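You operate a simulated robot arm through the tools that you are given. There is no shell and no other tool.

Carry out the task below with a simulated robot arm. There is one attempt and no reset: what you move stays moved.

JOB
Foam the blue guide block on the rubber mat and scour the grease off.
Fine: use the green scouring pad and put it back; the block stays on the mat; leave the other blocks. What is to be rubbed or washed off counts as gone when no trace of it is left.
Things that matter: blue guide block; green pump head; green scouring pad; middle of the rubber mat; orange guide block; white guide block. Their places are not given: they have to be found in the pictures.

Only the result counts: the job must be done as asked and must still hold three seconds after the hand-in. Knocking over, shifting, dropping, spilling or breaking anything else fails it.

ROBOT AND FRAMES
A 7-joint arm with a two-finger parallel gripper, fixed in place. Base frame: the origin is on the floor under the middle of its stand, x ahead of it, y to its left, z up; the work surface is at about z = 720. Lengths are in mm, angles in degrees, forces in N, time in s.
With the tool pointing down near the work surface it reaches from about 440 to 920 mm from the base axis. Its first joint turns from -143.0 to 143.0 degrees. Payload 3 kg.
Tool frame: the origin (TCP) lies between the finger pads and is the grasp point; the fingertips stand 30 mm ahead of it; z points along the fingers, y is the line along which they close. The gripper opens to 94 mm. The fingers are 28 mm wide and 10 mm thick; the gripper's body (50 by 96 mm) begins 55 mm behind the TCP.
Orientation is that of the tool frame in the base frame, as a unit quaternion [w, x, y, z]. With the fingers straight down and closing along the base's y, the tool's x points along the base's -x, its y along +y and its z along -z.

CONTROLS
- The arm moves only by the tool send_rows. Its argument "deltas" is a list of rows, each a list of 7 numbers: the opening, from 0 (shut) to 1 (fully open), then the shift along the base's x, y, z in mm, then the turn, a rotation vector about the base's x, y, z in rad. In form: [[jaw, x, y, z, ax, ay, az], ...]. A call has 1 to 20 rows; each row is the pose to reach, as a shift and turn from the pose commanded when the call began. Each row takes 0.2 s and may step no farther than 50 mm and 8.6 degrees from the row before; otherwise, or with a gripper value out of range, the whole call is refused. Where a pose cannot be reached the arm comes as near as it can. A force on the tool above 40 N (or 10 N above the force at the start of the call, whichever is more), or a blocked arm, ends the call early, and 0.2 s more pass. Each finger travels about 72 mm/s and halts on what it meets, pressing with about 23 N; the grip force reading is that of the motor and also rises with nothing between the fingers. The clock runs only during rows and for 0.2 s after the last one: add rows that repeat a pose to give the fingers time. The reply holds the time, the measured pose of the TCP, the force on the tool along the base axes, the opening and the grip force, in the units named above and with some noise, with the torque about the TCP (base axes, N m) and any sound that the robot's microphone picked up.
- Cameras (640 x 400 px; columns grow to the right, rows downward): "scene" is fixed at [218.3, 501, 1355.9]; the picture's right is [-0.55, -0.83, 0.00], its down [-0.42, 0.28, -0.86] and it looks along [0.72, -0.48, -0.51] (base axes); focal length 264 px, centre (320, 200). "wrist" rides on the gripper at [76, 14, -103] in the tool frame; the picture's right is [-0.18, 0.98, 0.00], its down [-0.75, -0.14, -0.64] and it looks along [-0.63, -0.12, 0.77] (tool axes); focal length 243 px, centre (320, 200).
- get_image(camera): a new picture of that camera. The clock stands still meanwhile.
- locate(camera, pixels): for up to 12 pixels [column, row] of the newest picture of that camera ("zoom" is the newest enlarged one), the place [x, y, z] in the base frame of the surface seen there, good to about 2 mm. The clock stands still meanwhile.
- enlarge(camera, box): a new picture of the part [left, top, right, bottom] of that camera's present view, enlarged. The clock stands still meanwhile.
- close_job(): hands the job in; it is judged then, once.

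Leave the gripper open and the arm clear of the work at the hand-in unless told otherwise.

The tools are called by a JSON object that holds its "name" and its "arguments". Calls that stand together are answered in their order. send_rows: Moves the arm, as the interface text tells. Its arguments: {"type":"object","properties":{"deltas":{"type":"array"}},"required":["deltas"]} The other tools are called the same way: get_image (camera) takes a picture; locate (camera, pixels) gives the place of the surface under pixels of a picture; enlarge (camera, box) takes an enlarged picture of a part of a camera's view; close_job () hands the job in.

At the start:

```text
clock: 0.0
tcp_pos: [612.5, 80.9, 1234.4]
ee_rot: [0.0, 0.0, 1.0, 0.0]
wrist_force: [-0.3, -0.2, 0.4]
wrist_torque: [0.01, -0.01, -0.01]
finger_gap: 94.1
grasp_force: 0.0
```

scene: 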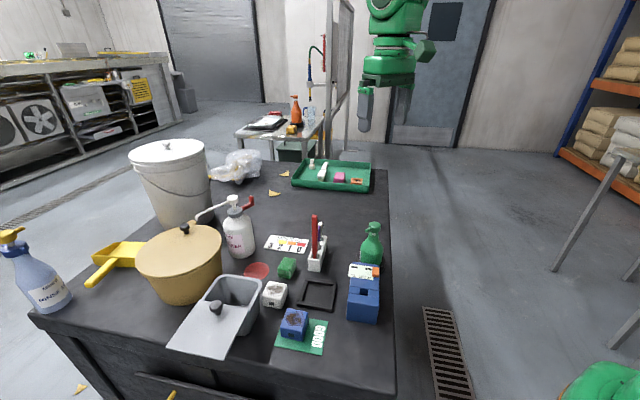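
wrist: 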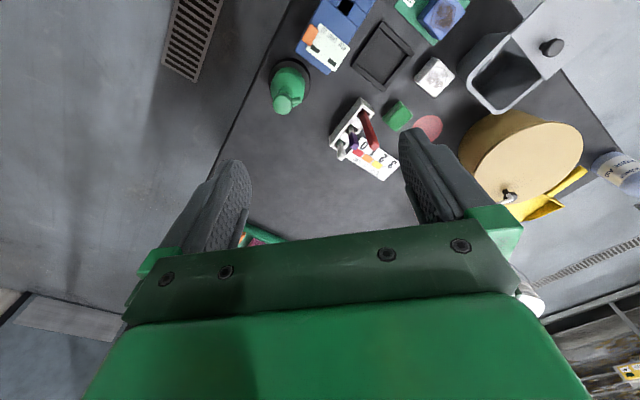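

I see a table with blocks, pumps and a green pad. First I enlarge the work region of the scene camera to identify the items.

{"name": "enlarge", "arguments": {"camera": "scene", "box": [220, 220, 400, 360]}}

{"name": "enlarge", "arguments": {"camera": "wrist", "box": [240, 0, 600, 220]}}

```text
2.86 times, centred on (310, 290) of scene
```

zoom: 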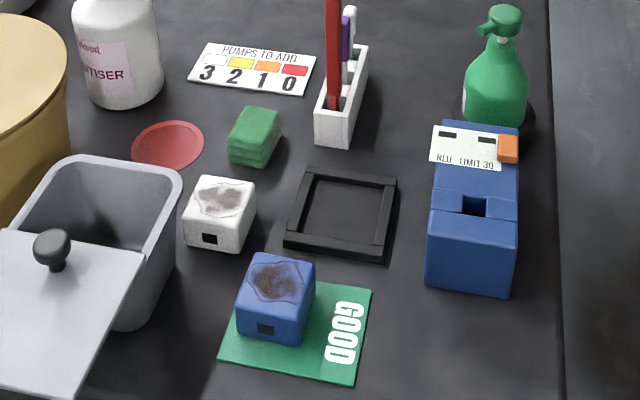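

```text
1.78 times, centred on (420, 110) of wrist
```

zoom: 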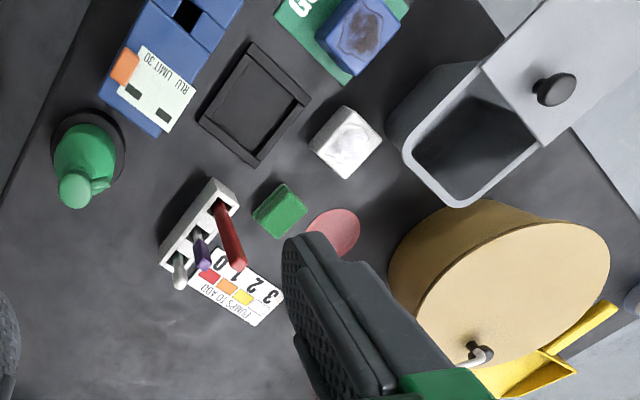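

I see the blue block on a green "GOOD" card, a black framed square (probably the rubber mat), and a green bottle. I enlarge several details: the far tray, the green bottle, the black square.

{"name": "enlarge", "arguments": {"camera": "scene", "box": [335, 215, 405, 335]}}

{"name": "enlarge", "arguments": {"camera": "scene", "box": [260, 150, 390, 220]}}

{"name": "enlarge", "arguments": {"camera": "scene", "box": [255, 245, 345, 360]}}

{"name": "enlarge", "arguments": {"camera": "scene", "box": [0, 130, 280, 340]}}

{"name": "enlarge", "arguments": {"camera": "scene", "box": [230, 80, 340, 160]}}

```text
3.33 times, centred on (370, 275) of scene
```

zoom: 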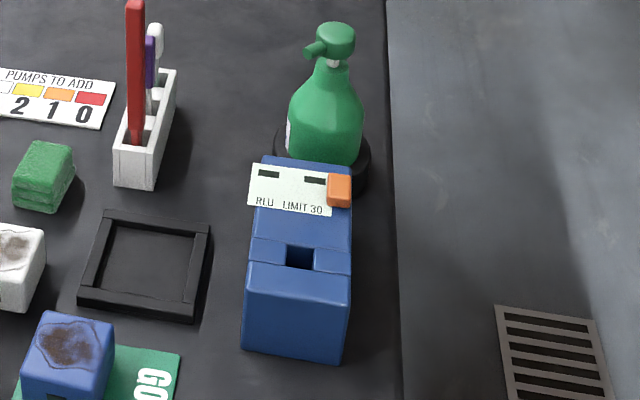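

```text
4.92 times, centred on (325, 185) of scene
```

zoom: 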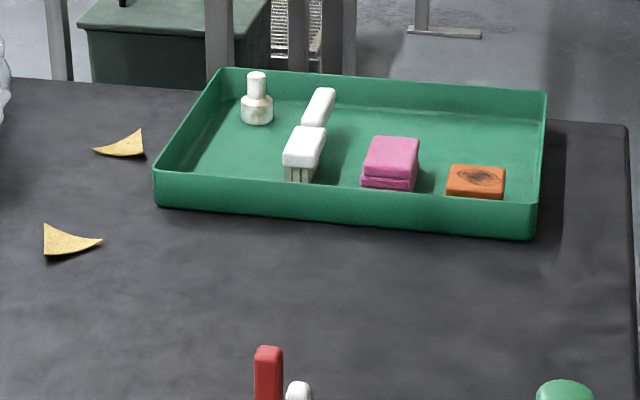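

```text
3.48 times, centred on (300, 302) of scene
```

zoom: 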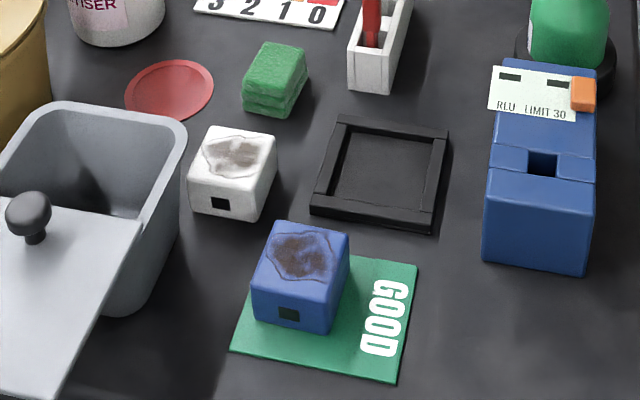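

```text
1.90 times, centred on (140, 235) of scene
```

zoom: 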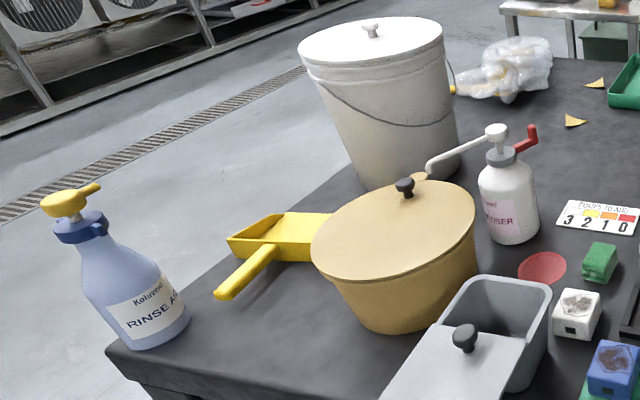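

```text
5.00 times, centred on (285, 120) of scene
```

zoom: 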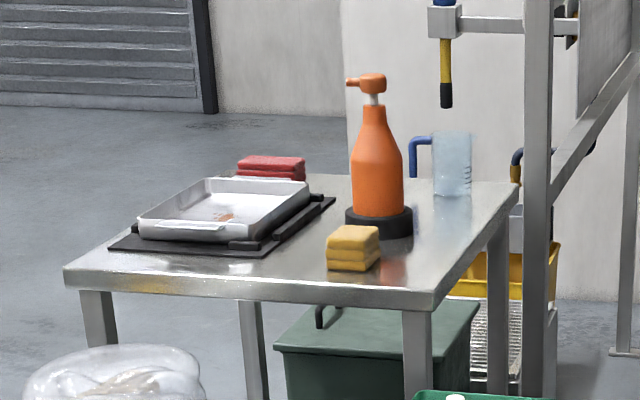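

The black rimmed square looks like the rubber mat, the green bottle in a ring has a nozzled head, the orange block is in the far green tray. I now locate key points in a new enlarged view.

{"name": "enlarge", "arguments": {"camera": "scene", "box": [255, 215, 395, 355]}}

```text
2.86 times, centred on (325, 285) of scene
```

zoom: 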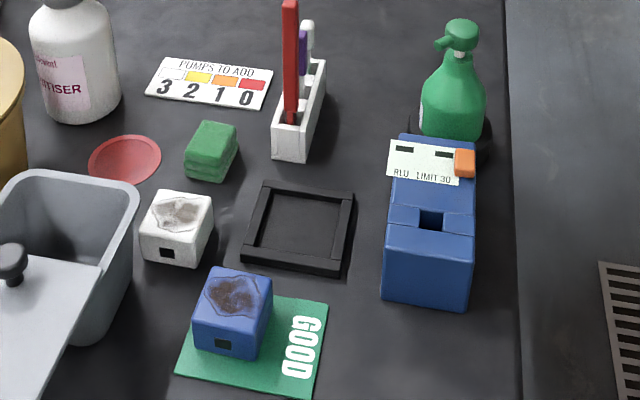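

I locate the blue block top corners, the mat corners and inner floor, the pad, and the pump head in the zoom.

{"name": "locate", "arguments": {"camera": "zoom", "pixels": [[206, 268], [271, 277], [262, 325], [196, 316], [234, 294], [262, 184], [354, 192], [341, 271], [242, 262], [298, 225], [300, 255], [300, 190]]}}

{"name": "locate", "arguments": {"camera": "zoom", "pixels": [[461, 28], [438, 44], [447, 41], [471, 42], [210, 132], [200, 122], [235, 128], [220, 154], [188, 150], [207, 166], [453, 62], [486, 150]]}}

{"name": "locate", "arguments": {"camera": "zoom", "pixels": [[178, 213], [157, 191], [211, 197], [196, 240], [145, 231], [180, 370], [312, 396], [328, 302], [440, 150], [435, 215], [430, 290], [300, 340]]}}

```text
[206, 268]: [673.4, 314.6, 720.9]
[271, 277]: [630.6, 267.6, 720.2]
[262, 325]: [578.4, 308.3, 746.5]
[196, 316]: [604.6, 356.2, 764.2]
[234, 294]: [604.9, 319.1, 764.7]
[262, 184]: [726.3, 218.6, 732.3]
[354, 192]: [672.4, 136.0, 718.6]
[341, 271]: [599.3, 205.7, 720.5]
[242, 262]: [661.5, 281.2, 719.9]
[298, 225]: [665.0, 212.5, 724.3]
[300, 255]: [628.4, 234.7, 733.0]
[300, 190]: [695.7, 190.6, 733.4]
```

```text
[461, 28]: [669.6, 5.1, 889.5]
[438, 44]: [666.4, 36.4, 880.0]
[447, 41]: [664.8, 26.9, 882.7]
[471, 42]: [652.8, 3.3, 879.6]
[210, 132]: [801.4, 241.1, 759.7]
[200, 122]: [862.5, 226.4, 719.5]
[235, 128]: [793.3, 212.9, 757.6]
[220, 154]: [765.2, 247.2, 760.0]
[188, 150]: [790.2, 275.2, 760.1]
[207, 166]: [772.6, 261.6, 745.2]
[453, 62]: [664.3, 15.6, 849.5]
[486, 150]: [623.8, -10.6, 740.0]
```

```text
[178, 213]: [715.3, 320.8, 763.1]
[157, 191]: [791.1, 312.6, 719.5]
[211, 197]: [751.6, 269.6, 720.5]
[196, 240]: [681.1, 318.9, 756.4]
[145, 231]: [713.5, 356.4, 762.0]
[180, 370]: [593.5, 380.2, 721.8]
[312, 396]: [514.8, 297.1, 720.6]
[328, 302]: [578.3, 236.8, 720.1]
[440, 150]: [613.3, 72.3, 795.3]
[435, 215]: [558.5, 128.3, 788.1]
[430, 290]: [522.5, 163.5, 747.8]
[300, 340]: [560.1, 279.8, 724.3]
```

The pump nozzle at about (666, 38, 880) points along +y toward the mat centred near (665, 212). The gripper is free and high; I move the wrist camera nearer to see the mat, block, and bottle from above.

{"name": "send_rows", "arguments": {"deltas": [[1, -10, 16, -28, 0, 0, 0], [1, -20, 32, -56, 0, 0, 0], [1, -30, 48, -85, 0, 0, 0], [1, -40, 64, -113, 0, 0, 0], [1, -50, 80, -141, 0, 0, 0], [1, -60, 96, -170, 0, 0, 0], [1, -70, 112, -198, 0, 0, 0], [1, -80, 128, -226, 0, 0, 0], [1, -90, 144, -254, 0, 0, 0], [1, -96, 155, -270, 0, 0, 0], [1, -96, 155, -270, 0, 0, 0]]}}

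{"name": "get_image", "arguments": {"camera": "wrist"}}

```text
clock: 2.4
tcp_pos: [513.8, 237.4, 963.4]
ee_rot: [0.0, 0.0, 1.0, 0.0]
wrist_force: [0.8, -0.3, 0.4]
wrist_torque: [0.01, 0.01, 0.0]
finger_gap: 94.0
grasp_force: 0.1
```

```text
taken
```

wrist: 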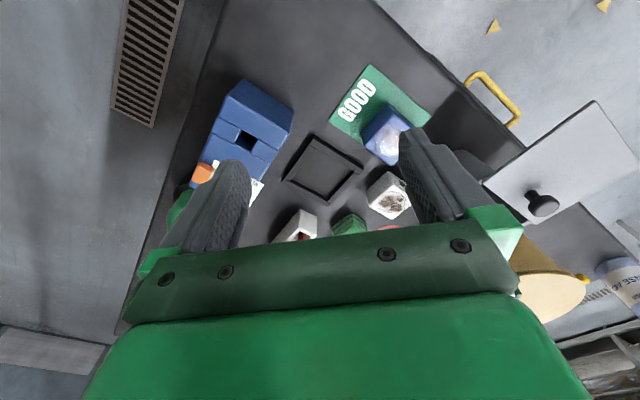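

The mat is at (322,168), the blue block at (385,135), pad at (350,225). I enlarge that part.

{"name": "enlarge", "arguments": {"camera": "wrist", "box": [180, 60, 440, 240]}}

```text
2.22 times, centred on (310, 150) of wrist
```

zoom: 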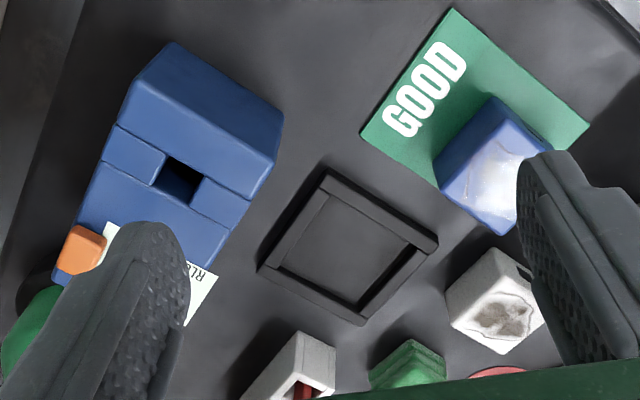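

I locate the mat's rim corners and inner corners and the blue block's top corners.

{"name": "locate", "arguments": {"camera": "zoom", "pixels": [[327, 176], [432, 241], [360, 319], [262, 268], [328, 198], [410, 244], [356, 303], [284, 266], [345, 250], [375, 212], [292, 220], [310, 288]]}}

{"name": "locate", "arguments": {"camera": "zoom", "pixels": [[494, 100], [545, 140], [504, 230], [440, 185], [490, 175], [470, 140], [455, 10], [588, 125], [362, 135], [480, 208], [500, 150], [437, 165]]}}

```text
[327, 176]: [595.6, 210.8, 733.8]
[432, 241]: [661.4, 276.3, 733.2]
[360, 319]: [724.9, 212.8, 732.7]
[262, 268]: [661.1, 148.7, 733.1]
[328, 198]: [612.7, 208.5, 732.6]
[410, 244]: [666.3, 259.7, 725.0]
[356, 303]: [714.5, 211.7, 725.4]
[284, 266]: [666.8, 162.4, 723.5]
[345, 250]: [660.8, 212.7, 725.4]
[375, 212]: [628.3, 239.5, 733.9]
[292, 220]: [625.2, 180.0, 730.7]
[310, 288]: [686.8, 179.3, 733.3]
```

```text
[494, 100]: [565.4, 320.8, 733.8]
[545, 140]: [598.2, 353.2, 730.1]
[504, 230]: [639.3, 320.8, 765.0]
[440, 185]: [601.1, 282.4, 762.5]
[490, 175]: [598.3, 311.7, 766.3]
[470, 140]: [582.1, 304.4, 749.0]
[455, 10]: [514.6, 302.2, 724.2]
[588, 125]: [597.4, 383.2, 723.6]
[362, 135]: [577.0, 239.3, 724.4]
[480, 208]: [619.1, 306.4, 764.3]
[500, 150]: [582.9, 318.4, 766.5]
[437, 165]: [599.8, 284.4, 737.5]
```

Mat centre ≈ (661, 212), rotated 45°, rim top 733, floor 725; blue block centre ≈ (601, 320), top 765, also at 45°. I check the tall neighbours (holder with red stick, meter, grey container) in the scene picture.

{"name": "enlarge", "arguments": {"camera": "scene", "box": [230, 200, 400, 310]}}

```text
3.64 times, centred on (315, 255) of scene
```

zoom: 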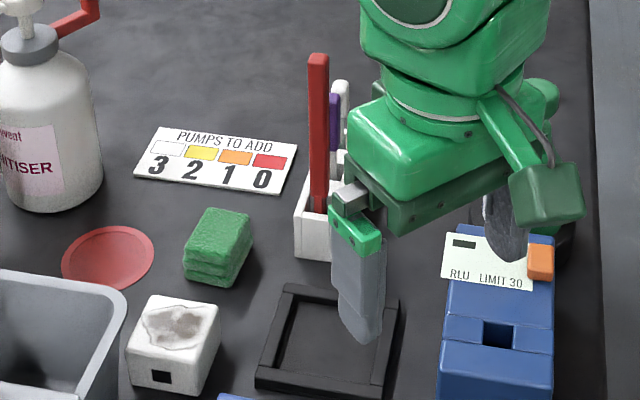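

I locate the red stick, holder, pad corners and the container in this zoom.

{"name": "locate", "arguments": {"camera": "zoom", "pixels": [[318, 58], [318, 130], [334, 100], [341, 86], [299, 205], [300, 255], [328, 257], [322, 215], [116, 290], [40, 320], [20, 200], [470, 245]]}}

{"name": "locate", "arguments": {"camera": "zoom", "pixels": [[207, 210], [252, 216], [229, 253], [186, 245], [218, 232], [187, 275], [224, 285], [108, 260], [65, 260], [150, 260], [550, 242], [450, 290]]}}

```text
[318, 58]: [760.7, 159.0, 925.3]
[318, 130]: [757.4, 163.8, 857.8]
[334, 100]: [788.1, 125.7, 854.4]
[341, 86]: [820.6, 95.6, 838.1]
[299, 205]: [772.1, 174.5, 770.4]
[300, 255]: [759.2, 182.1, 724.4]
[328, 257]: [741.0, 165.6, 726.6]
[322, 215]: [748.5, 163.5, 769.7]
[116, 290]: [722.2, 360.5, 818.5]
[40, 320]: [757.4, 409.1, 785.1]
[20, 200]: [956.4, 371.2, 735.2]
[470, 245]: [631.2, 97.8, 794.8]
```

```text
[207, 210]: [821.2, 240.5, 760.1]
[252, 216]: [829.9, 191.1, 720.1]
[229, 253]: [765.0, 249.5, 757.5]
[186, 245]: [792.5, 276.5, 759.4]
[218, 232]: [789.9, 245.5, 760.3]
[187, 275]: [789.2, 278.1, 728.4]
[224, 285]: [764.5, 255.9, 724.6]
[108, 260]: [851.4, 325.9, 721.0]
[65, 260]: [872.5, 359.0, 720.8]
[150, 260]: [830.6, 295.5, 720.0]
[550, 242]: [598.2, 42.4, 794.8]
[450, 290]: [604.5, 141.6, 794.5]
```

Red stick at (760,160), tall to 925; the container's rim is at z≈818. I check the container's lid and knob positions and the pump head in the scene image.

{"name": "enlarge", "arguments": {"camera": "scene", "box": [160, 260, 340, 370]}}

```text
3.56 times, centred on (250, 315) of scene
```

zoom: 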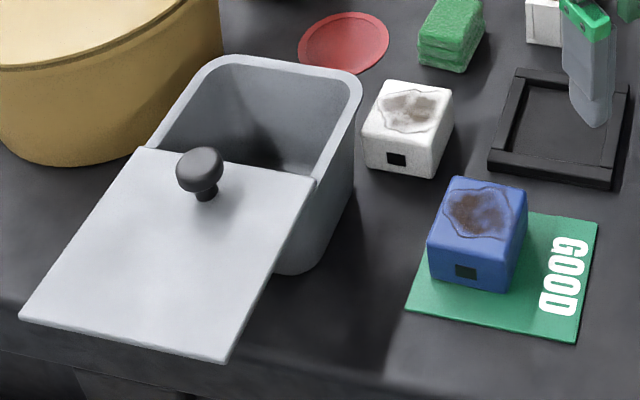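

{"name": "locate", "arguments": {"camera": "zoom", "pixels": [[200, 160], [315, 182], [350, 90], [225, 357], [140, 150], [25, 315], [338, 130], [460, 181], [522, 190], [510, 238], [434, 228], [478, 205]]}}

{"name": "locate", "arguments": {"camera": "zoom", "pixels": [[432, 275], [508, 290], [466, 272], [380, 85], [450, 95], [435, 130], [368, 115], [410, 108], [480, 220], [450, 210], [500, 195], [300, 270]]}}

```text
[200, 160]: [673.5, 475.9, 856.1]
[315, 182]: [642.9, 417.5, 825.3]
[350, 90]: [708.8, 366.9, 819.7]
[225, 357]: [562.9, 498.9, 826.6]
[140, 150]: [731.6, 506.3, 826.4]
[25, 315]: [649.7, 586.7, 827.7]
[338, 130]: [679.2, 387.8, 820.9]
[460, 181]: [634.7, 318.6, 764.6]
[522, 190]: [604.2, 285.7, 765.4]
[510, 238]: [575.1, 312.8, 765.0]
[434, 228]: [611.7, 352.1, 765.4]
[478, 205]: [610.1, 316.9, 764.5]
```

```text
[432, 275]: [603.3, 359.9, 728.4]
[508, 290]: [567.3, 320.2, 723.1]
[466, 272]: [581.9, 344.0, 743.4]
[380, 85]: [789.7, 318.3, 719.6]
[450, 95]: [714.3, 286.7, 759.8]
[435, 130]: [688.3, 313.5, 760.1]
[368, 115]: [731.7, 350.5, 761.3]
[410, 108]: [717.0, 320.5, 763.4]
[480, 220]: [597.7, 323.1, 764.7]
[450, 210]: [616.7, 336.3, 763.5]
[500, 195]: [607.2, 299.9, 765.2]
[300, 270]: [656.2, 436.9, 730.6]
```

Blue block: centre (602.5, 320.7), top 765, sides ~54 mm at 45°, grease on top only. I go above it with the tool yawed +45° (fingers closing along (-1,1)), staying at about z = 890.

{"name": "send_rows", "arguments": {"deltas": [[1, 11, 10.5, -8, 0, 0, 0.1], [1, 22, 21, -16, 0, 0, 0.2], [1, 33, 31.5, -24, 0, 0, 0.3], [1, 44, 42, -32, 0, 0, 0.4], [1, 55, 52.5, -40, 0, 0, 0.5], [1, 66, 63, -50, 0, 0, 0.6], [1, 77, 74, -60, 0, 0, 0.7], [1, 87.5, 84, -74, 0, 0, 0.785], [1, 87.5, 84, -74, 0, 0, 0.785], [1, 87.5, 84, -74, 0, 0, 0.785]]}}

{"name": "get_image", "arguments": {"camera": "wrist"}}

{"name": "get_image", "arguments": {"camera": "scene"}}

```text
clock: 4.6
tcp_pos: [602.3, 320.9, 889.9]
ee_rot: [0.0, -0.383, 0.924, -0.001]
wrist_force: [-0.1, 0.2, -0.1]
wrist_torque: [-0.04, 0.01, 0.06]
finger_gap: 93.8
grasp_force: 0.1
```

```text
taken
```

wrist: 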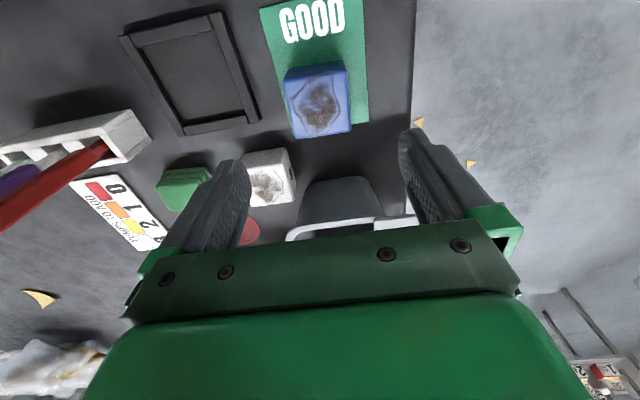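

```text
taken
```

scene: 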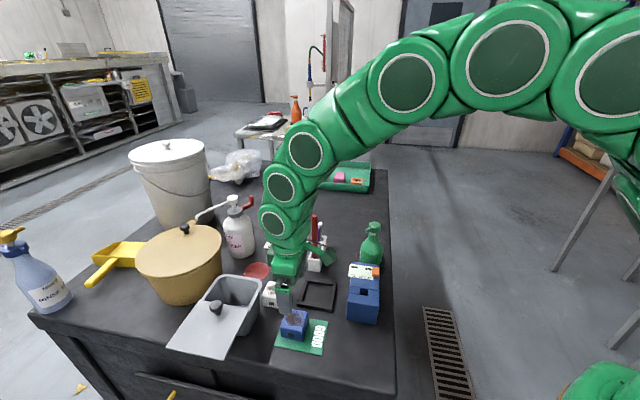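

The block appears at (320,103), just where the tool axis meets its top. I check squareness with an enlarged view and locate the corners.

{"name": "enlarge", "arguments": {"camera": "wrist", "box": [240, 50, 400, 150]}}

```text
4.00 times, centred on (320, 100) of wrist
```

zoom: 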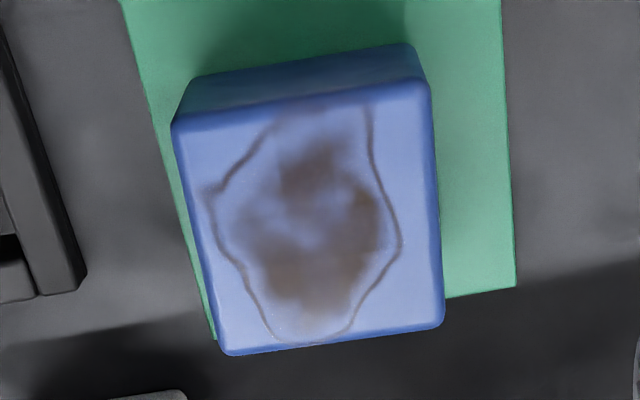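

I locate the block's top corners to obtain its yaw precisely.

{"name": "locate", "arguments": {"camera": "zoom", "pixels": [[178, 126], [424, 88], [434, 318], [232, 346], [300, 108], [330, 335], [195, 220], [432, 200], [320, 210], [430, 260], [190, 160], [225, 320]]}}

```text
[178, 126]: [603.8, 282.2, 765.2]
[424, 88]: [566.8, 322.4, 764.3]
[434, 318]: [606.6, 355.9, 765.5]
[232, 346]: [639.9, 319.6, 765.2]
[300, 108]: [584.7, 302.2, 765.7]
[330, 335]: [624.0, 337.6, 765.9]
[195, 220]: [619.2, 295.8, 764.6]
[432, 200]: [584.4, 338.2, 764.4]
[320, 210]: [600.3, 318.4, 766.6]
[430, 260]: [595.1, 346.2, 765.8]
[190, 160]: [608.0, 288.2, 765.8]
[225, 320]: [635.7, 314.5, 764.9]
```

Block centre refined to (604, 320), yaw ≈ 43°. I descend to TCP z = 765 with a -2° turn and close on it (tips at 735, above the mat's rim height for the later placing).

{"name": "send_rows", "arguments": {"deltas": [[1, 1.7, -0.8, -30, 0, 0, -0.035], [1, 1.7, -0.8, -60, 0, 0, -0.035], [1, 1.7, -0.8, -90, 0, 0, -0.035], [1, 1.7, -0.8, -110, 0, 0, -0.035], [1, 1.7, -0.8, -125, 0, 0, -0.035], [1, 1.7, -0.8, -125, 0, 0, -0.035]]}}

{"name": "get_image", "arguments": {"camera": "wrist"}}

{"name": "enlarge", "arguments": {"camera": "scene", "box": [230, 250, 370, 360]}}

```text
clock: 6.0
tcp_pos: [603.7, 319.4, 765.3]
ee_rot: [0.0, -0.366, 0.93, 0.0]
wrist_force: [0.0, -0.3, -0.1]
wrist_torque: [-0.01, 0.01, -0.01]
finger_gap: 93.9
grasp_force: 0.0
```

```text
taken
```

wrist: 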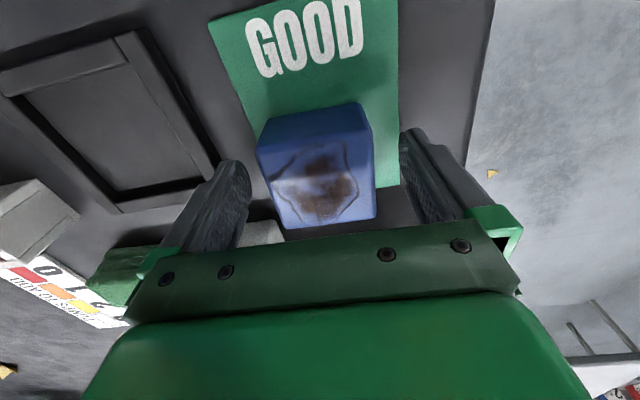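

```text
3.64 times, centred on (300, 305) of scene
```

zoom: 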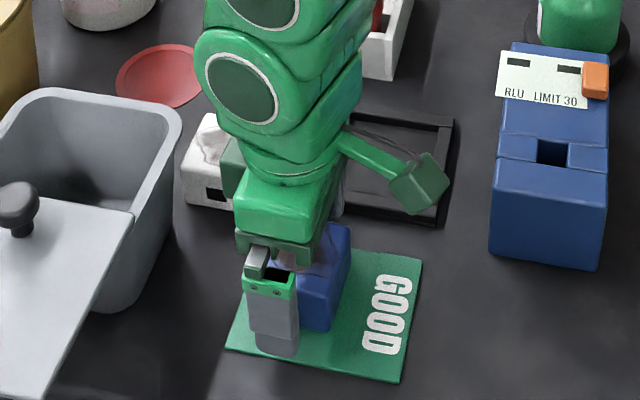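

The fingers straddle the block, on both sides clear. I close the jaws.

{"name": "send_rows", "arguments": {"deltas": [[0.5, 0, 0, 0, 0, 0, 0], [0.3, 0, 0, 0, 0, 0, 0], [0.2, 0, 0, 0, 0, 0, 0], [0.2, 0, 0, 0, 0, 0, 0]]}}

```text
clock: 7.0
tcp_pos: [603.6, 319.5, 764.8]
ee_rot: [0.0, -0.367, 0.93, 0.001]
wrist_force: [0.3, 0.8, 1.6]
wrist_torque: [0.05, -0.03, -0.09]
finger_gap: 62.1
grasp_force: 22.6
```

Grip force 22.6 N at gap 62 mm, a little wider than the ~55 mm I measured. I look before lifting.

{"name": "get_image", "arguments": {"camera": "wrist"}}

{"name": "enlarge", "arguments": {"camera": "scene", "box": [250, 270, 350, 360]}}

```text
taken
```

wrist: 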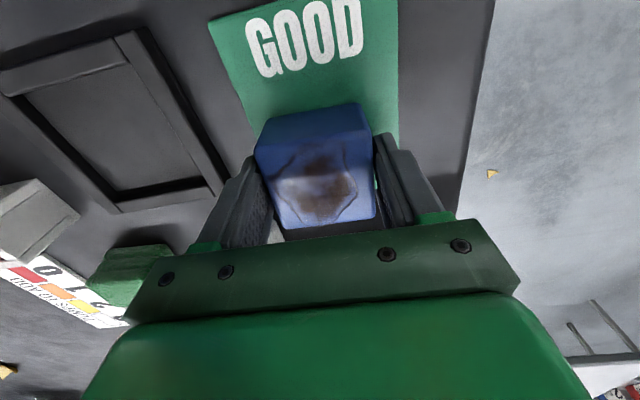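

```text
4.44 times, centred on (300, 315) of scene
```

zoom: 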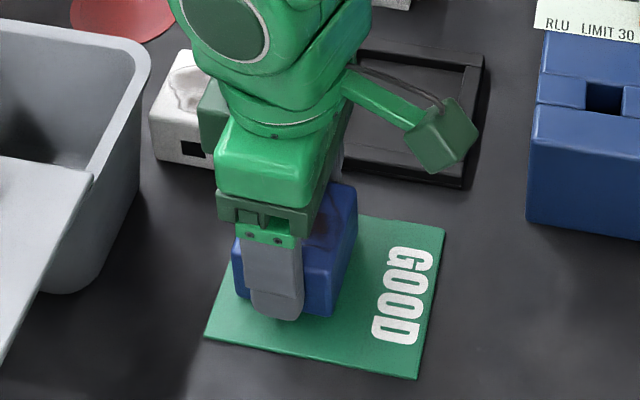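

The fingers hold the blue block on two side faces. I lift it 50 mm and read the force.

{"name": "send_rows", "arguments": {"deltas": [[0.2, 0, 0, 10, 0, 0, 0], [0.2, 0, 0, 25, 0, 0, 0], [0.2, 0, 0, 45, 0, 0, 0], [0.2, 0, 0, 60, 0, 0, 0], [0.2, 0, 0, 60, 0, 0, 0]]}}

{"name": "get_image", "arguments": {"camera": "wrist"}}

{"name": "enlarge", "arguments": {"camera": "scene", "box": [230, 230, 400, 360]}}

```text
clock: 8.2
tcp_pos: [604.4, 320.1, 825.0]
ee_rot: [0.0, -0.366, 0.931, 0.0]
wrist_force: [0.2, -0.2, -2.4]
wrist_torque: [-0.02, -0.01, -0.03]
finger_gap: 62.4
grasp_force: 23.3
```

```text
taken
```

wrist: 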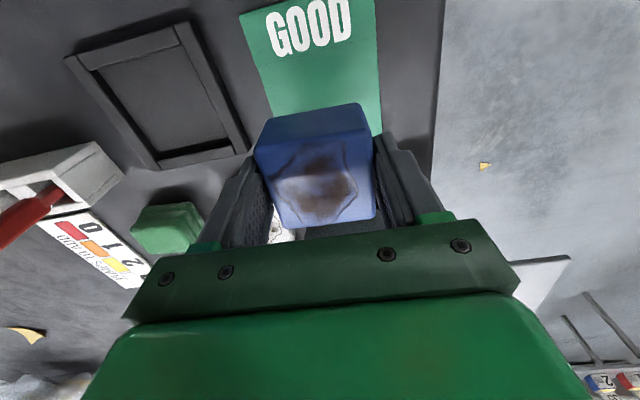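

```text
3.08 times, centred on (315, 295) of scene
```

zoom: 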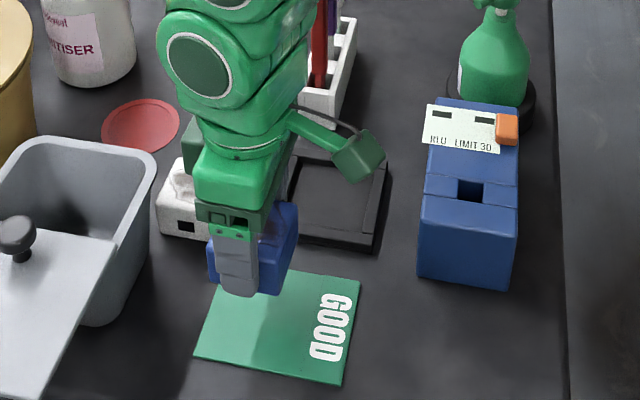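

The block is lifted cleanly, the card stayed put. I carry it to the mat centre (660.8, 212.1), turning +2.5° to match the mat, and hold 20 mm above.

{"name": "send_rows", "arguments": {"deltas": [[0.2, 10, -19, 0, 0, 0, 0.01], [0.2, 20, -38, 0, 0, 0, 0.02], [0.2, 30, -57, 0, 0, 0, 0.03], [0.2, 40, -76, 0, 0, 0, 0.04], [0.2, 50, -95, 0, 0, 0, 0.044], [0.2, 56.4, -108, 0, 0, 0, 0.044], [0.2, 56.4, -108, -20, 0, 0, 0.044], [0.2, 56.4, -108, -40, 0, 0, 0.044], [0.2, 56.4, -108, -40, 0, 0, 0.044]]}}

{"name": "get_image", "arguments": {"camera": "wrist"}}

{"name": "enlarge", "arguments": {"camera": "scene", "box": [260, 230, 380, 330]}}

```text
clock: 10.2
tcp_pos: [661.3, 212.3, 784.7]
ee_rot: [0.0, -0.386, 0.922, 0.0]
wrist_force: [-0.2, -0.4, -2.6]
wrist_torque: [-0.02, 0.01, 0.03]
finger_gap: 62.3
grasp_force: 22.7
```

```text
taken
```

wrist: 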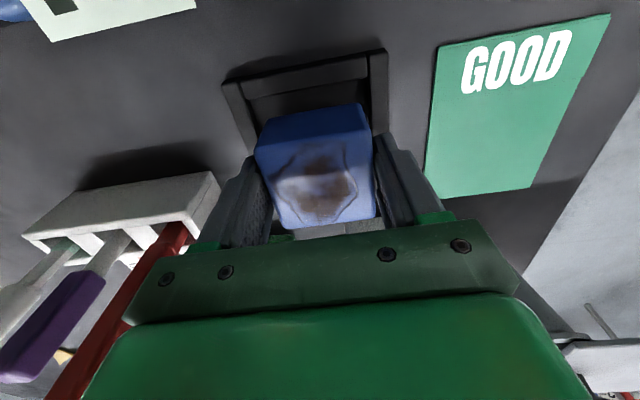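

```text
4.00 times, centred on (320, 280) of scene
```

zoom: 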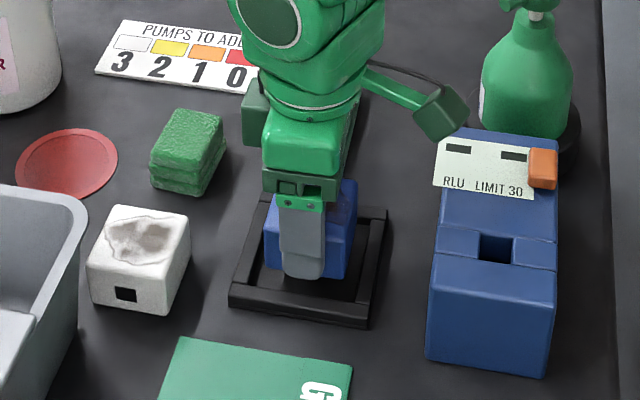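

The block hovers centred over the mat. I lower it gently about 18 mm, then check the force.

{"name": "send_rows", "arguments": {"deltas": [[0.2, -0.5, -0.2, -8, 0, 0, 0], [0.2, -0.5, -0.2, -14, 0, 0, 0], [0.2, -0.5, -0.2, -17, 0, 0, 0], [0.2, -0.5, -0.2, -18, 0, 0, 0], [0.2, -0.5, -0.2, -18, 0, 0, 0]]}}

```text
clock: 11.4
tcp_pos: [660.3, 211.8, 767.8]
ee_rot: [-0.001, -0.386, 0.923, 0.0]
wrist_force: [0.3, -0.5, -2.5]
wrist_torque: [0.02, -0.01, -0.01]
finger_gap: 62.4
grasp_force: 23.0
```

Force still -2.5 N: not yet resting. I go down another 1.5–2 mm in small steps.

{"name": "send_rows", "arguments": {"deltas": [[0.2, 0, 0, -1, 0, 0, 0], [0.2, 0, 0, -1, 0, 0, 0]]}}

```text
clock: 12.0
tcp_pos: [662.0, 212.5, 766.3]
ee_rot: [0.0, -0.386, 0.922, 0.0]
wrist_force: [-0.9, -1.0, -3.7]
wrist_torque: [0.02, 0.0, 0.0]
finger_gap: 62.1
grasp_force: 23.1
```

{"name": "send_rows", "arguments": {"deltas": [[0.2, 0, 0, -1, 0, 0, 0], [0.2, 0, 0, -1, 0, 0, 0]]}}

{"name": "enlarge", "arguments": {"camera": "scene", "box": [280, 250, 350, 320]}}

```text
clock: 12.6
tcp_pos: [661.0, 212.2, 765.5]
ee_rot: [0.0, -0.387, 0.922, 0.0]
wrist_force: [-5.6, -1.0, 15.8]
wrist_torque: [-0.15, 0.24, -0.07]
finger_gap: 62.3
grasp_force: 22.4
```

```text
5.71 times, centred on (315, 285) of scene
```

zoom: 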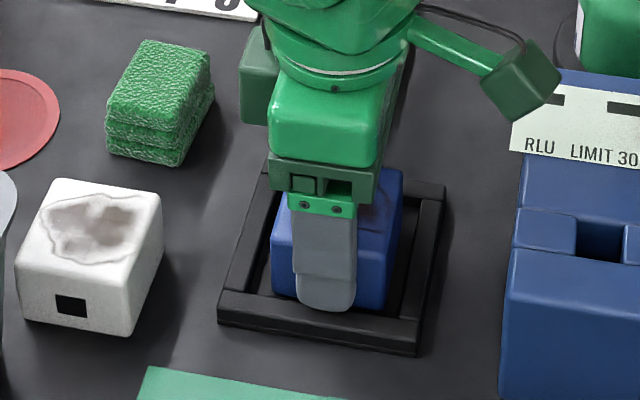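

Contact: 16 N upward, the block rests. I ease up 1 mm and open the jaws.

{"name": "send_rows", "arguments": {"deltas": [[0.2, 0, 0, 0.7, 0, 0, 0], [0.68, 0, 0, 0.7, 0, 0, 0], [0.72, 0, 0, 0.7, 0, 0, 0], [0.8, 0, 0, 0.7, 0, 0, 0], [0.8, 0, 0, 2, 0, 0, 0]]}}

{"name": "enlarge", "arguments": {"camera": "scene", "box": [280, 250, 350, 320]}}

{"name": "get_image", "arguments": {"camera": "wrist"}}

```text
clock: 13.8
tcp_pos: [659.9, 211.8, 767.6]
ee_rot: [0.0, -0.386, 0.922, 0.0]
wrist_force: [-0.1, 0.2, -1.2]
wrist_torque: [0.0, -0.01, 0.02]
finger_gap: 75.1
grasp_force: 0.0
```

```text
5.71 times, centred on (315, 285) of scene
```

zoom: 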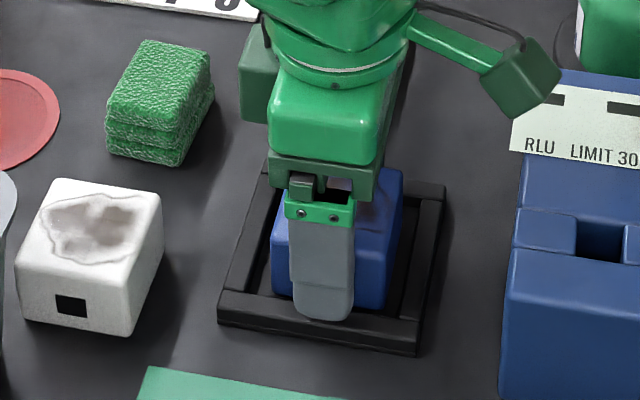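

```text
taken
```

wrist: 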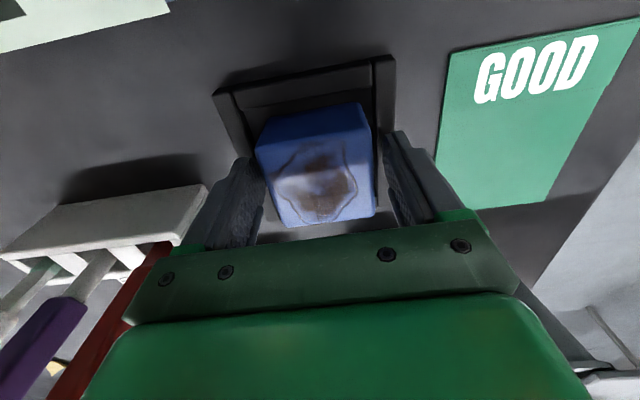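

Released; the block stands inside the rim. I rise straight up 180 mm and look at the result.

{"name": "send_rows", "arguments": {"deltas": [[0.8, 0, 0, 20, 0, 0, 0], [0.8, 0, 0, 60, 0, 0, 0], [0.8, 0, 0, 105, 0, 0, 0], [0.8, 0, 0, 150, 0, 0, 0], [0.8, 0, 0, 190, 0, 0, 0], [0.8, 0, 0, 190, 0, 0, 0]]}}

{"name": "enlarge", "arguments": {"camera": "wrist", "box": [200, 30, 440, 180]}}

{"name": "enlarge", "arguments": {"camera": "scene", "box": [260, 210, 400, 330]}}

```text
clock: 15.2
tcp_pos: [659.7, 213.8, 957.5]
ee_rot: [0.001, -0.387, 0.922, 0.0]
wrist_force: [0.0, 0.3, 0.1]
wrist_torque: [0.0, -0.02, -0.04]
finger_gap: 74.9
grasp_force: 0.0
```

```text
2.67 times, centred on (320, 105) of wrist
```

zoom: 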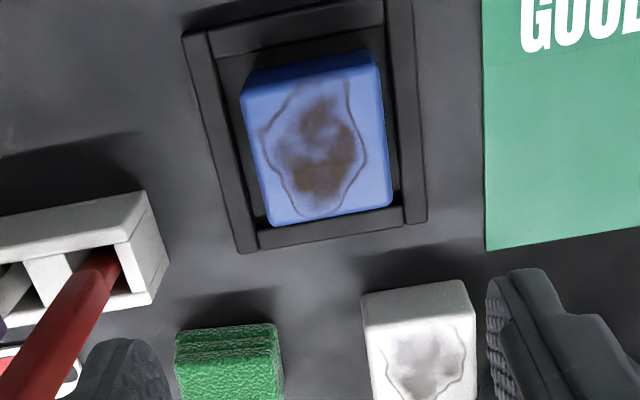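

```text
3.33 times, centred on (330, 270) of scene
```

zoom: 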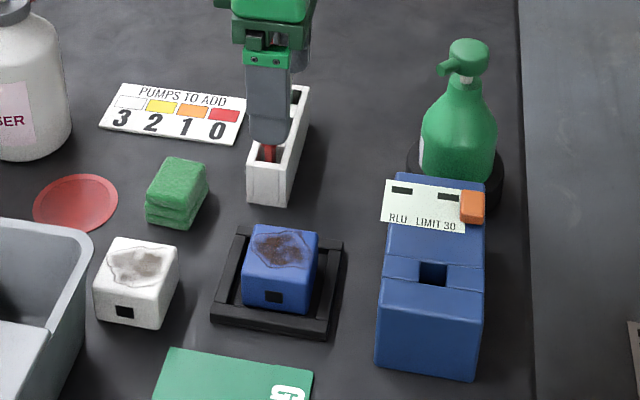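

The block sits squarely inside the rim. I locate its corners and the pump head with the scene zoom.

{"name": "locate", "arguments": {"camera": "zoom", "pixels": [[254, 228], [316, 235], [308, 278], [248, 272], [281, 252], [469, 50], [454, 48], [484, 50], [441, 70], [450, 64], [468, 80], [487, 62]]}}

{"name": "enlarge", "arguments": {"camera": "scene", "box": [345, 215, 395, 275]}}

```text
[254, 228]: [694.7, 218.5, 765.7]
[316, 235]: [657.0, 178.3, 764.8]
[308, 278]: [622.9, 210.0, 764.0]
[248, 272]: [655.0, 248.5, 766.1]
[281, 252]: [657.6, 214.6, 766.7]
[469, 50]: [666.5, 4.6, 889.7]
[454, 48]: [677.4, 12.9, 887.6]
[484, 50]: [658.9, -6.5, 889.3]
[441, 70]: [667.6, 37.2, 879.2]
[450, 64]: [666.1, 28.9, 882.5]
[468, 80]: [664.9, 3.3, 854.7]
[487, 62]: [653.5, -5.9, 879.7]
```

```text
6.67 times, centred on (370, 245) of scene
```

zoom: 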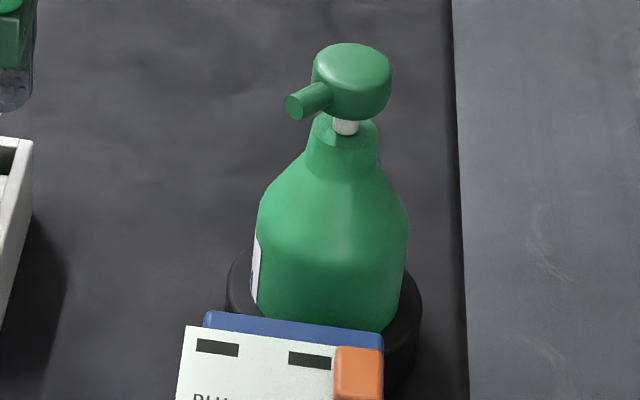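

The nozzle stub points to +y, straight to the mat. I locate several points on the head's top.

{"name": "locate", "arguments": {"camera": "zoom", "pixels": [[352, 62], [325, 60], [380, 62], [350, 48], [352, 80], [290, 106], [302, 100], [345, 128], [388, 90], [320, 108], [365, 115], [295, 112]]}}

```text
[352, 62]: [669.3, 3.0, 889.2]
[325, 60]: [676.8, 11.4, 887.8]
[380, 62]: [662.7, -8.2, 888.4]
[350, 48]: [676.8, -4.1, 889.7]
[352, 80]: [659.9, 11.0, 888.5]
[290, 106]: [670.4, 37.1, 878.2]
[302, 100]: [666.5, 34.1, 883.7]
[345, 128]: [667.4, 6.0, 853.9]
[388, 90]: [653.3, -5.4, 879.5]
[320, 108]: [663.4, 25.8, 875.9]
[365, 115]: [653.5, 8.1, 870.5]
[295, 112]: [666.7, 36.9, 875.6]
```

Pump head centre ≈ (669, 2.5), top at 889.7. I shut the jaws, unwind the yaw to 0 and move above the head at TCP z ≈ 960.

{"name": "send_rows", "arguments": {"deltas": [[0.5, 1, -25, 2, 0, 0, -0.1], [0.2, 2, -50, 3, 0, 0, -0.2], [0, 3, -75, 3, 0, 0, -0.3], [0, 4, -100, 3, 0, 0, -0.4], [0, 5, -125, 3, 0, 0, -0.5], [0, 6, -150, 3, 0, 0, -0.6], [0, 7, -175, 3, 0, 0, -0.7], [0, 8, -195, 3, 0, 0, -0.79], [0, 8.7, -210, 3, 0, 0, -0.79], [0, 8.7, -210, 3, 0, 0, -0.79]]}}

{"name": "get_image", "arguments": {"camera": "wrist"}}

{"name": "enlarge", "arguments": {"camera": "scene", "box": [330, 190, 410, 270]}}

```text
clock: 17.4
tcp_pos: [668.0, 2.8, 962.0]
ee_rot: [0.0, -0.001, 1.0, -0.001]
wrist_force: [0.0, 0.8, 0.5]
wrist_torque: [-0.06, -0.01, -0.01]
finger_gap: 0.0
grasp_force: 22.6
```

```text
taken
```

wrist: 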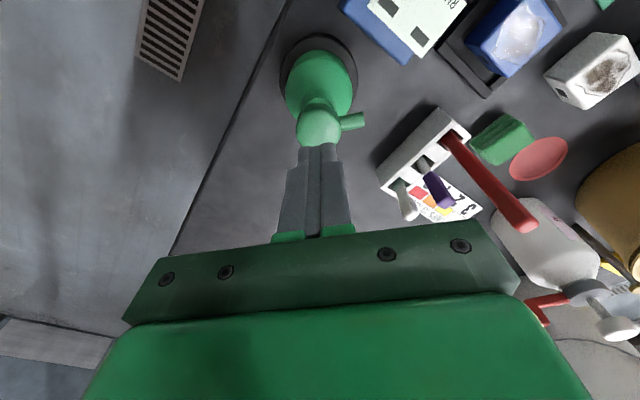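

```text
5.00 times, centred on (370, 230) of scene
```

zoom: 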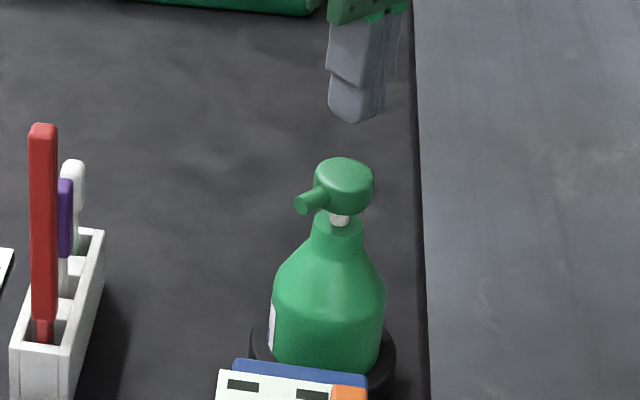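

The fingertips are above the head (320,130). I descend to just over it, then press in small steps.

{"name": "send_rows", "arguments": {"deltas": [[0, 0.8, 0, -20, 0, 0, 0], [0, 0.8, 0, -36, 0, 0, 0], [0, 0.8, 0, -40, 0, 0, 0], [0, 0.8, 0, -43, 0, 0, 0], [0, 0.8, 0, -43, 0, 0, 0]]}}

```text
clock: 18.6
tcp_pos: [670.5, 2.6, 917.5]
ee_rot: [0.0, -0.002, 1.0, 0.001]
wrist_force: [-0.1, -0.7, 1.3]
wrist_torque: [0.0, -0.01, -0.02]
finger_gap: 0.1
grasp_force: 22.9
```

Tips at ~888–889 with a first touch of force. I press on down in 3 mm steps to 12 mm.

{"name": "send_rows", "arguments": {"deltas": [[0, -0.5, 0, -3, 0, 0, 0], [0, -0.5, 0, -6, 0, 0, 0], [0, -0.5, 0, -9, 0, 0, 0], [0, -0.5, 0, -12, 0, 0, 0]]}}

{"name": "enlarge", "arguments": {"camera": "scene", "box": [270, 200, 410, 320]}}

```text
clock: 19.6
tcp_pos: [669.0, 2.8, 905.9]
ee_rot: [0.001, -0.002, 1.0, 0.0]
wrist_force: [-2.7, 3.6, 23.6]
wrist_torque: [0.06, 0.02, 0.01]
finger_gap: 0.0
grasp_force: 22.8
heard: click
```

```text
3.33 times, centred on (340, 260) of scene
```

zoom: 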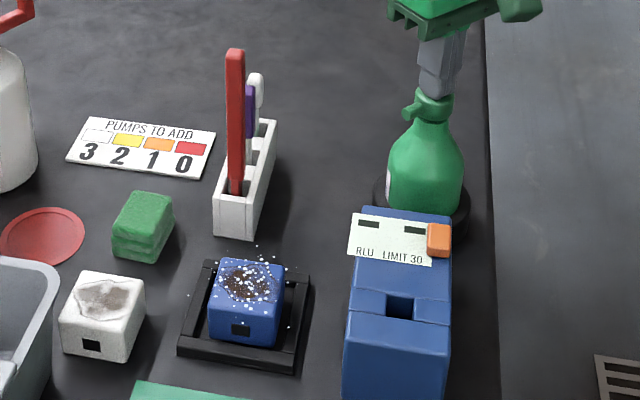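

A click and foam on the block — pump works and the aim is right. I release the head by rising, then look at the block.

{"name": "send_rows", "arguments": {"deltas": [[0, 0, 0, 4, 0, 0, 0], [0, 0, 0, 10, 0, 0, 0], [0, 0, 0, 20, 0, 0, 0], [0, 0, 0, 45, 0, 0, 0], [0, 0, 0, 60, 0, 0, 0]]}}

{"name": "enlarge", "arguments": {"camera": "scene", "box": [270, 200, 410, 320]}}

{"name": "enlarge", "arguments": {"camera": "scene", "box": [285, 255, 345, 315]}}

```text
clock: 20.8
tcp_pos: [668.8, 2.4, 966.3]
ee_rot: [0.0, -0.002, 1.0, 0.001]
wrist_force: [-0.1, 0.9, -0.1]
wrist_torque: [-0.02, 0.01, -0.02]
finger_gap: 0.0
grasp_force: 22.9
```

```text
3.33 times, centred on (340, 260) of scene
```

zoom: 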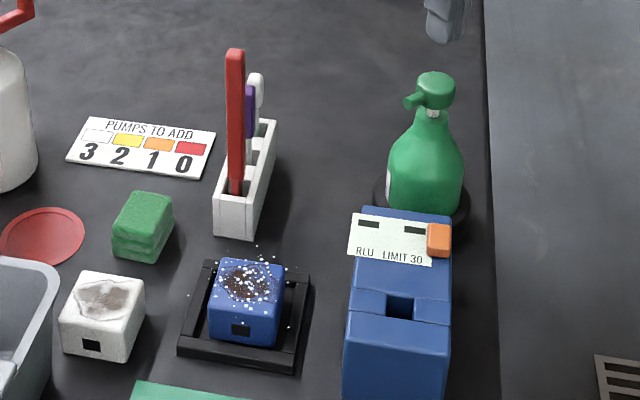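

```text
6.67 times, centred on (315, 285) of scene
```

zoom: 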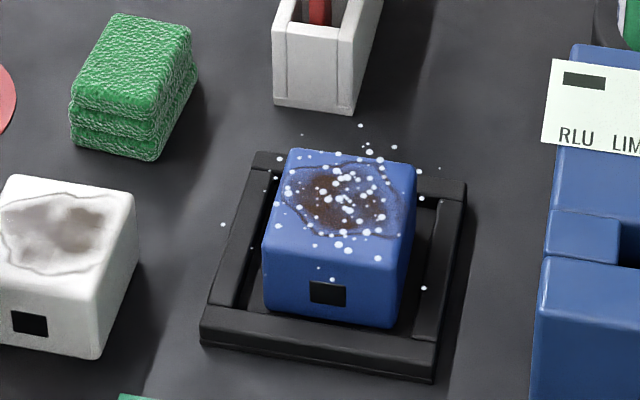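

Foam dots cover the greasy top. Now the green pad: I locate its corners in this zoom.

{"name": "locate", "arguments": {"camera": "zoom", "pixels": [[122, 18], [186, 30], [157, 112], [78, 98], [132, 62], [72, 140], [153, 158], [196, 75], [100, 55], [170, 72], [290, 105], [345, 110]]}}

```text
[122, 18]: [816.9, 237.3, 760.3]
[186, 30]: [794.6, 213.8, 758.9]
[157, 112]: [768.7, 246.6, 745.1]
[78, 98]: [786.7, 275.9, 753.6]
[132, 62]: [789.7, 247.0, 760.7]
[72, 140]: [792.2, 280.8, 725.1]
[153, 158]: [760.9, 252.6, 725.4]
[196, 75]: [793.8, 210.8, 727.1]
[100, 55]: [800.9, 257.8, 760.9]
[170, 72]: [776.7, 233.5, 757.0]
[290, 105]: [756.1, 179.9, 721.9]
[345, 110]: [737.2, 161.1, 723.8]
```

Pad: centre (793, 246), 42 x 53 mm, top at 760, its short side along ~41°. I route around the tall red stick at (760,160): first along +y at x = 669, then +x, at z ≈ 1000, turning to yaw -49°.

{"name": "send_rows", "arguments": {"deltas": [[0, 0, 40, 15, 0, 0, -0.12], [0, 0, 85, 30, 0, 0, -0.24], [0.2, 0, 130, 35, 0, 0, -0.36], [0.4, 0, 175, 35, 0, 0, -0.48], [0.6, 0, 215, 35, 0, 0, -0.6], [0.8, 0, 243.5, 35, 0, 0, -0.72], [0.8, 40, 243.5, 35, 0, 0, -0.855], [0.8, 85, 243.5, 35, 0, 0, -0.855], [0.8, 124, 243.5, 35, 0, 0, -0.855], [0.8, 124, 243.5, 35, 0, 0, -0.855]]}}

{"name": "get_image", "arguments": {"camera": "wrist"}}

{"name": "get_image", "arguments": {"camera": "scene"}}

```text
clock: 23.0
tcp_pos: [793.4, 245.3, 1001.2]
ee_rot: [-0.002, 0.413, 0.911, -0.001]
wrist_force: [-0.3, 0.0, -0.2]
wrist_torque: [-0.01, 0.03, -0.03]
finger_gap: 75.0
grasp_force: 0.1
```

```text
taken
```

wrist: 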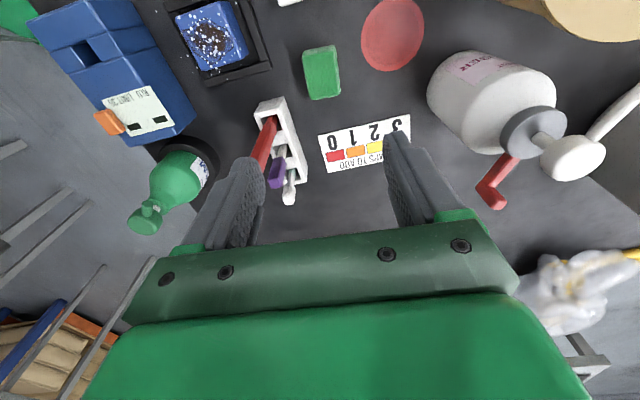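

```text
taken
```

scene: 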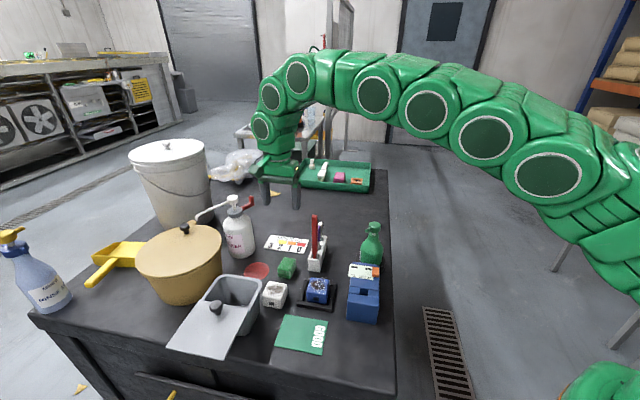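

The pad is at (321,72), under the tool axis. I enlarge it to check the alignment.

{"name": "enlarge", "arguments": {"camera": "wrist", "box": [250, 30, 400, 124]}}

```text
4.26 times, centred on (325, 77) of wrist
```

zoom: 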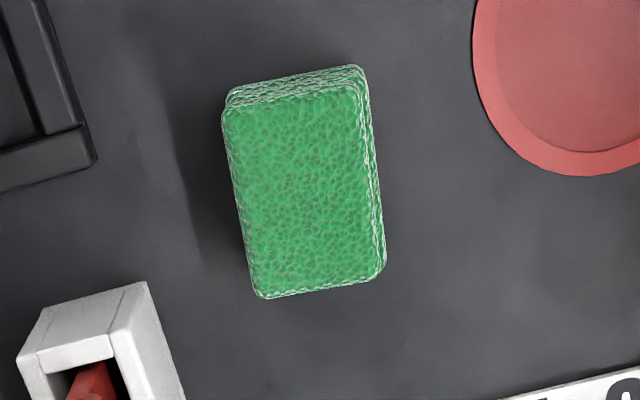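

{"name": "locate", "arguments": {"camera": "zoom", "pixels": [[226, 112], [360, 92], [380, 275], [260, 294], [305, 195], [228, 90], [362, 68], [300, 290], [240, 200], [370, 190], [40, 320], [130, 290]]}}

```text
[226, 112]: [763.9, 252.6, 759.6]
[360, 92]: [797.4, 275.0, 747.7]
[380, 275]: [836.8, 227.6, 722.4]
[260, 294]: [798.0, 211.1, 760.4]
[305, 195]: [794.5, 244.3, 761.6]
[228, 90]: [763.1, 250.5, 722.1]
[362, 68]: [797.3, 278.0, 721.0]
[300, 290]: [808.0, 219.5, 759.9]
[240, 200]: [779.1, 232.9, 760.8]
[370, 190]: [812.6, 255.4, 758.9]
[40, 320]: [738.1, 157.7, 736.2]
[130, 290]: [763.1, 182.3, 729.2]
```

Pad centre ≈ (795.5, 245), short axis at ~39°. I descend in stages, first to z ≈ 830, and check clearance to the red stick.

{"name": "send_rows", "arguments": {"deltas": [[0.8, 1, 0, -40, 0, 0, -0.03], [0.8, 2, 0, -80, 0, 0, -0.03], [0.8, 2, 0, -120, 0, 0, -0.03], [0.8, 2, 0, -150, 0, 0, -0.03], [0.8, 2, 0, -170, 0, 0, -0.03], [0.8, 2, 0, -170, 0, 0, -0.03]]}}

{"name": "get_image", "arguments": {"camera": "wrist"}}

{"name": "enlarge", "arguments": {"camera": "scene", "box": [220, 170, 380, 310]}}

```text
clock: 24.4
tcp_pos: [795.5, 245.9, 830.4]
ee_rot: [0.0, 0.428, 0.904, 0.0]
wrist_force: [0.5, 0.2, 1.1]
wrist_torque: [-0.01, 0.03, 0.0]
finger_gap: 75.3
grasp_force: 0.0
```

```text
taken
```

wrist: 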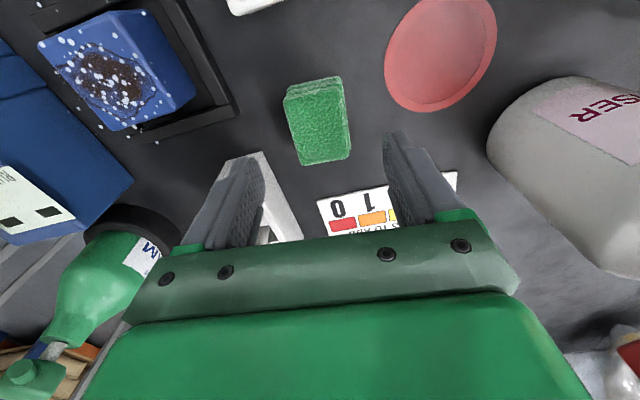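

```text
2.86 times, centred on (300, 240) of scene
```

zoom: 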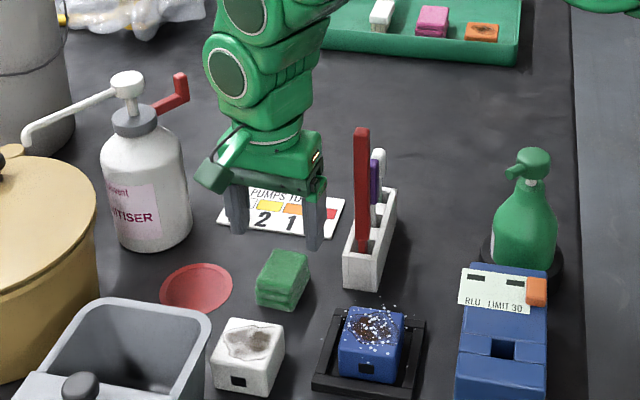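

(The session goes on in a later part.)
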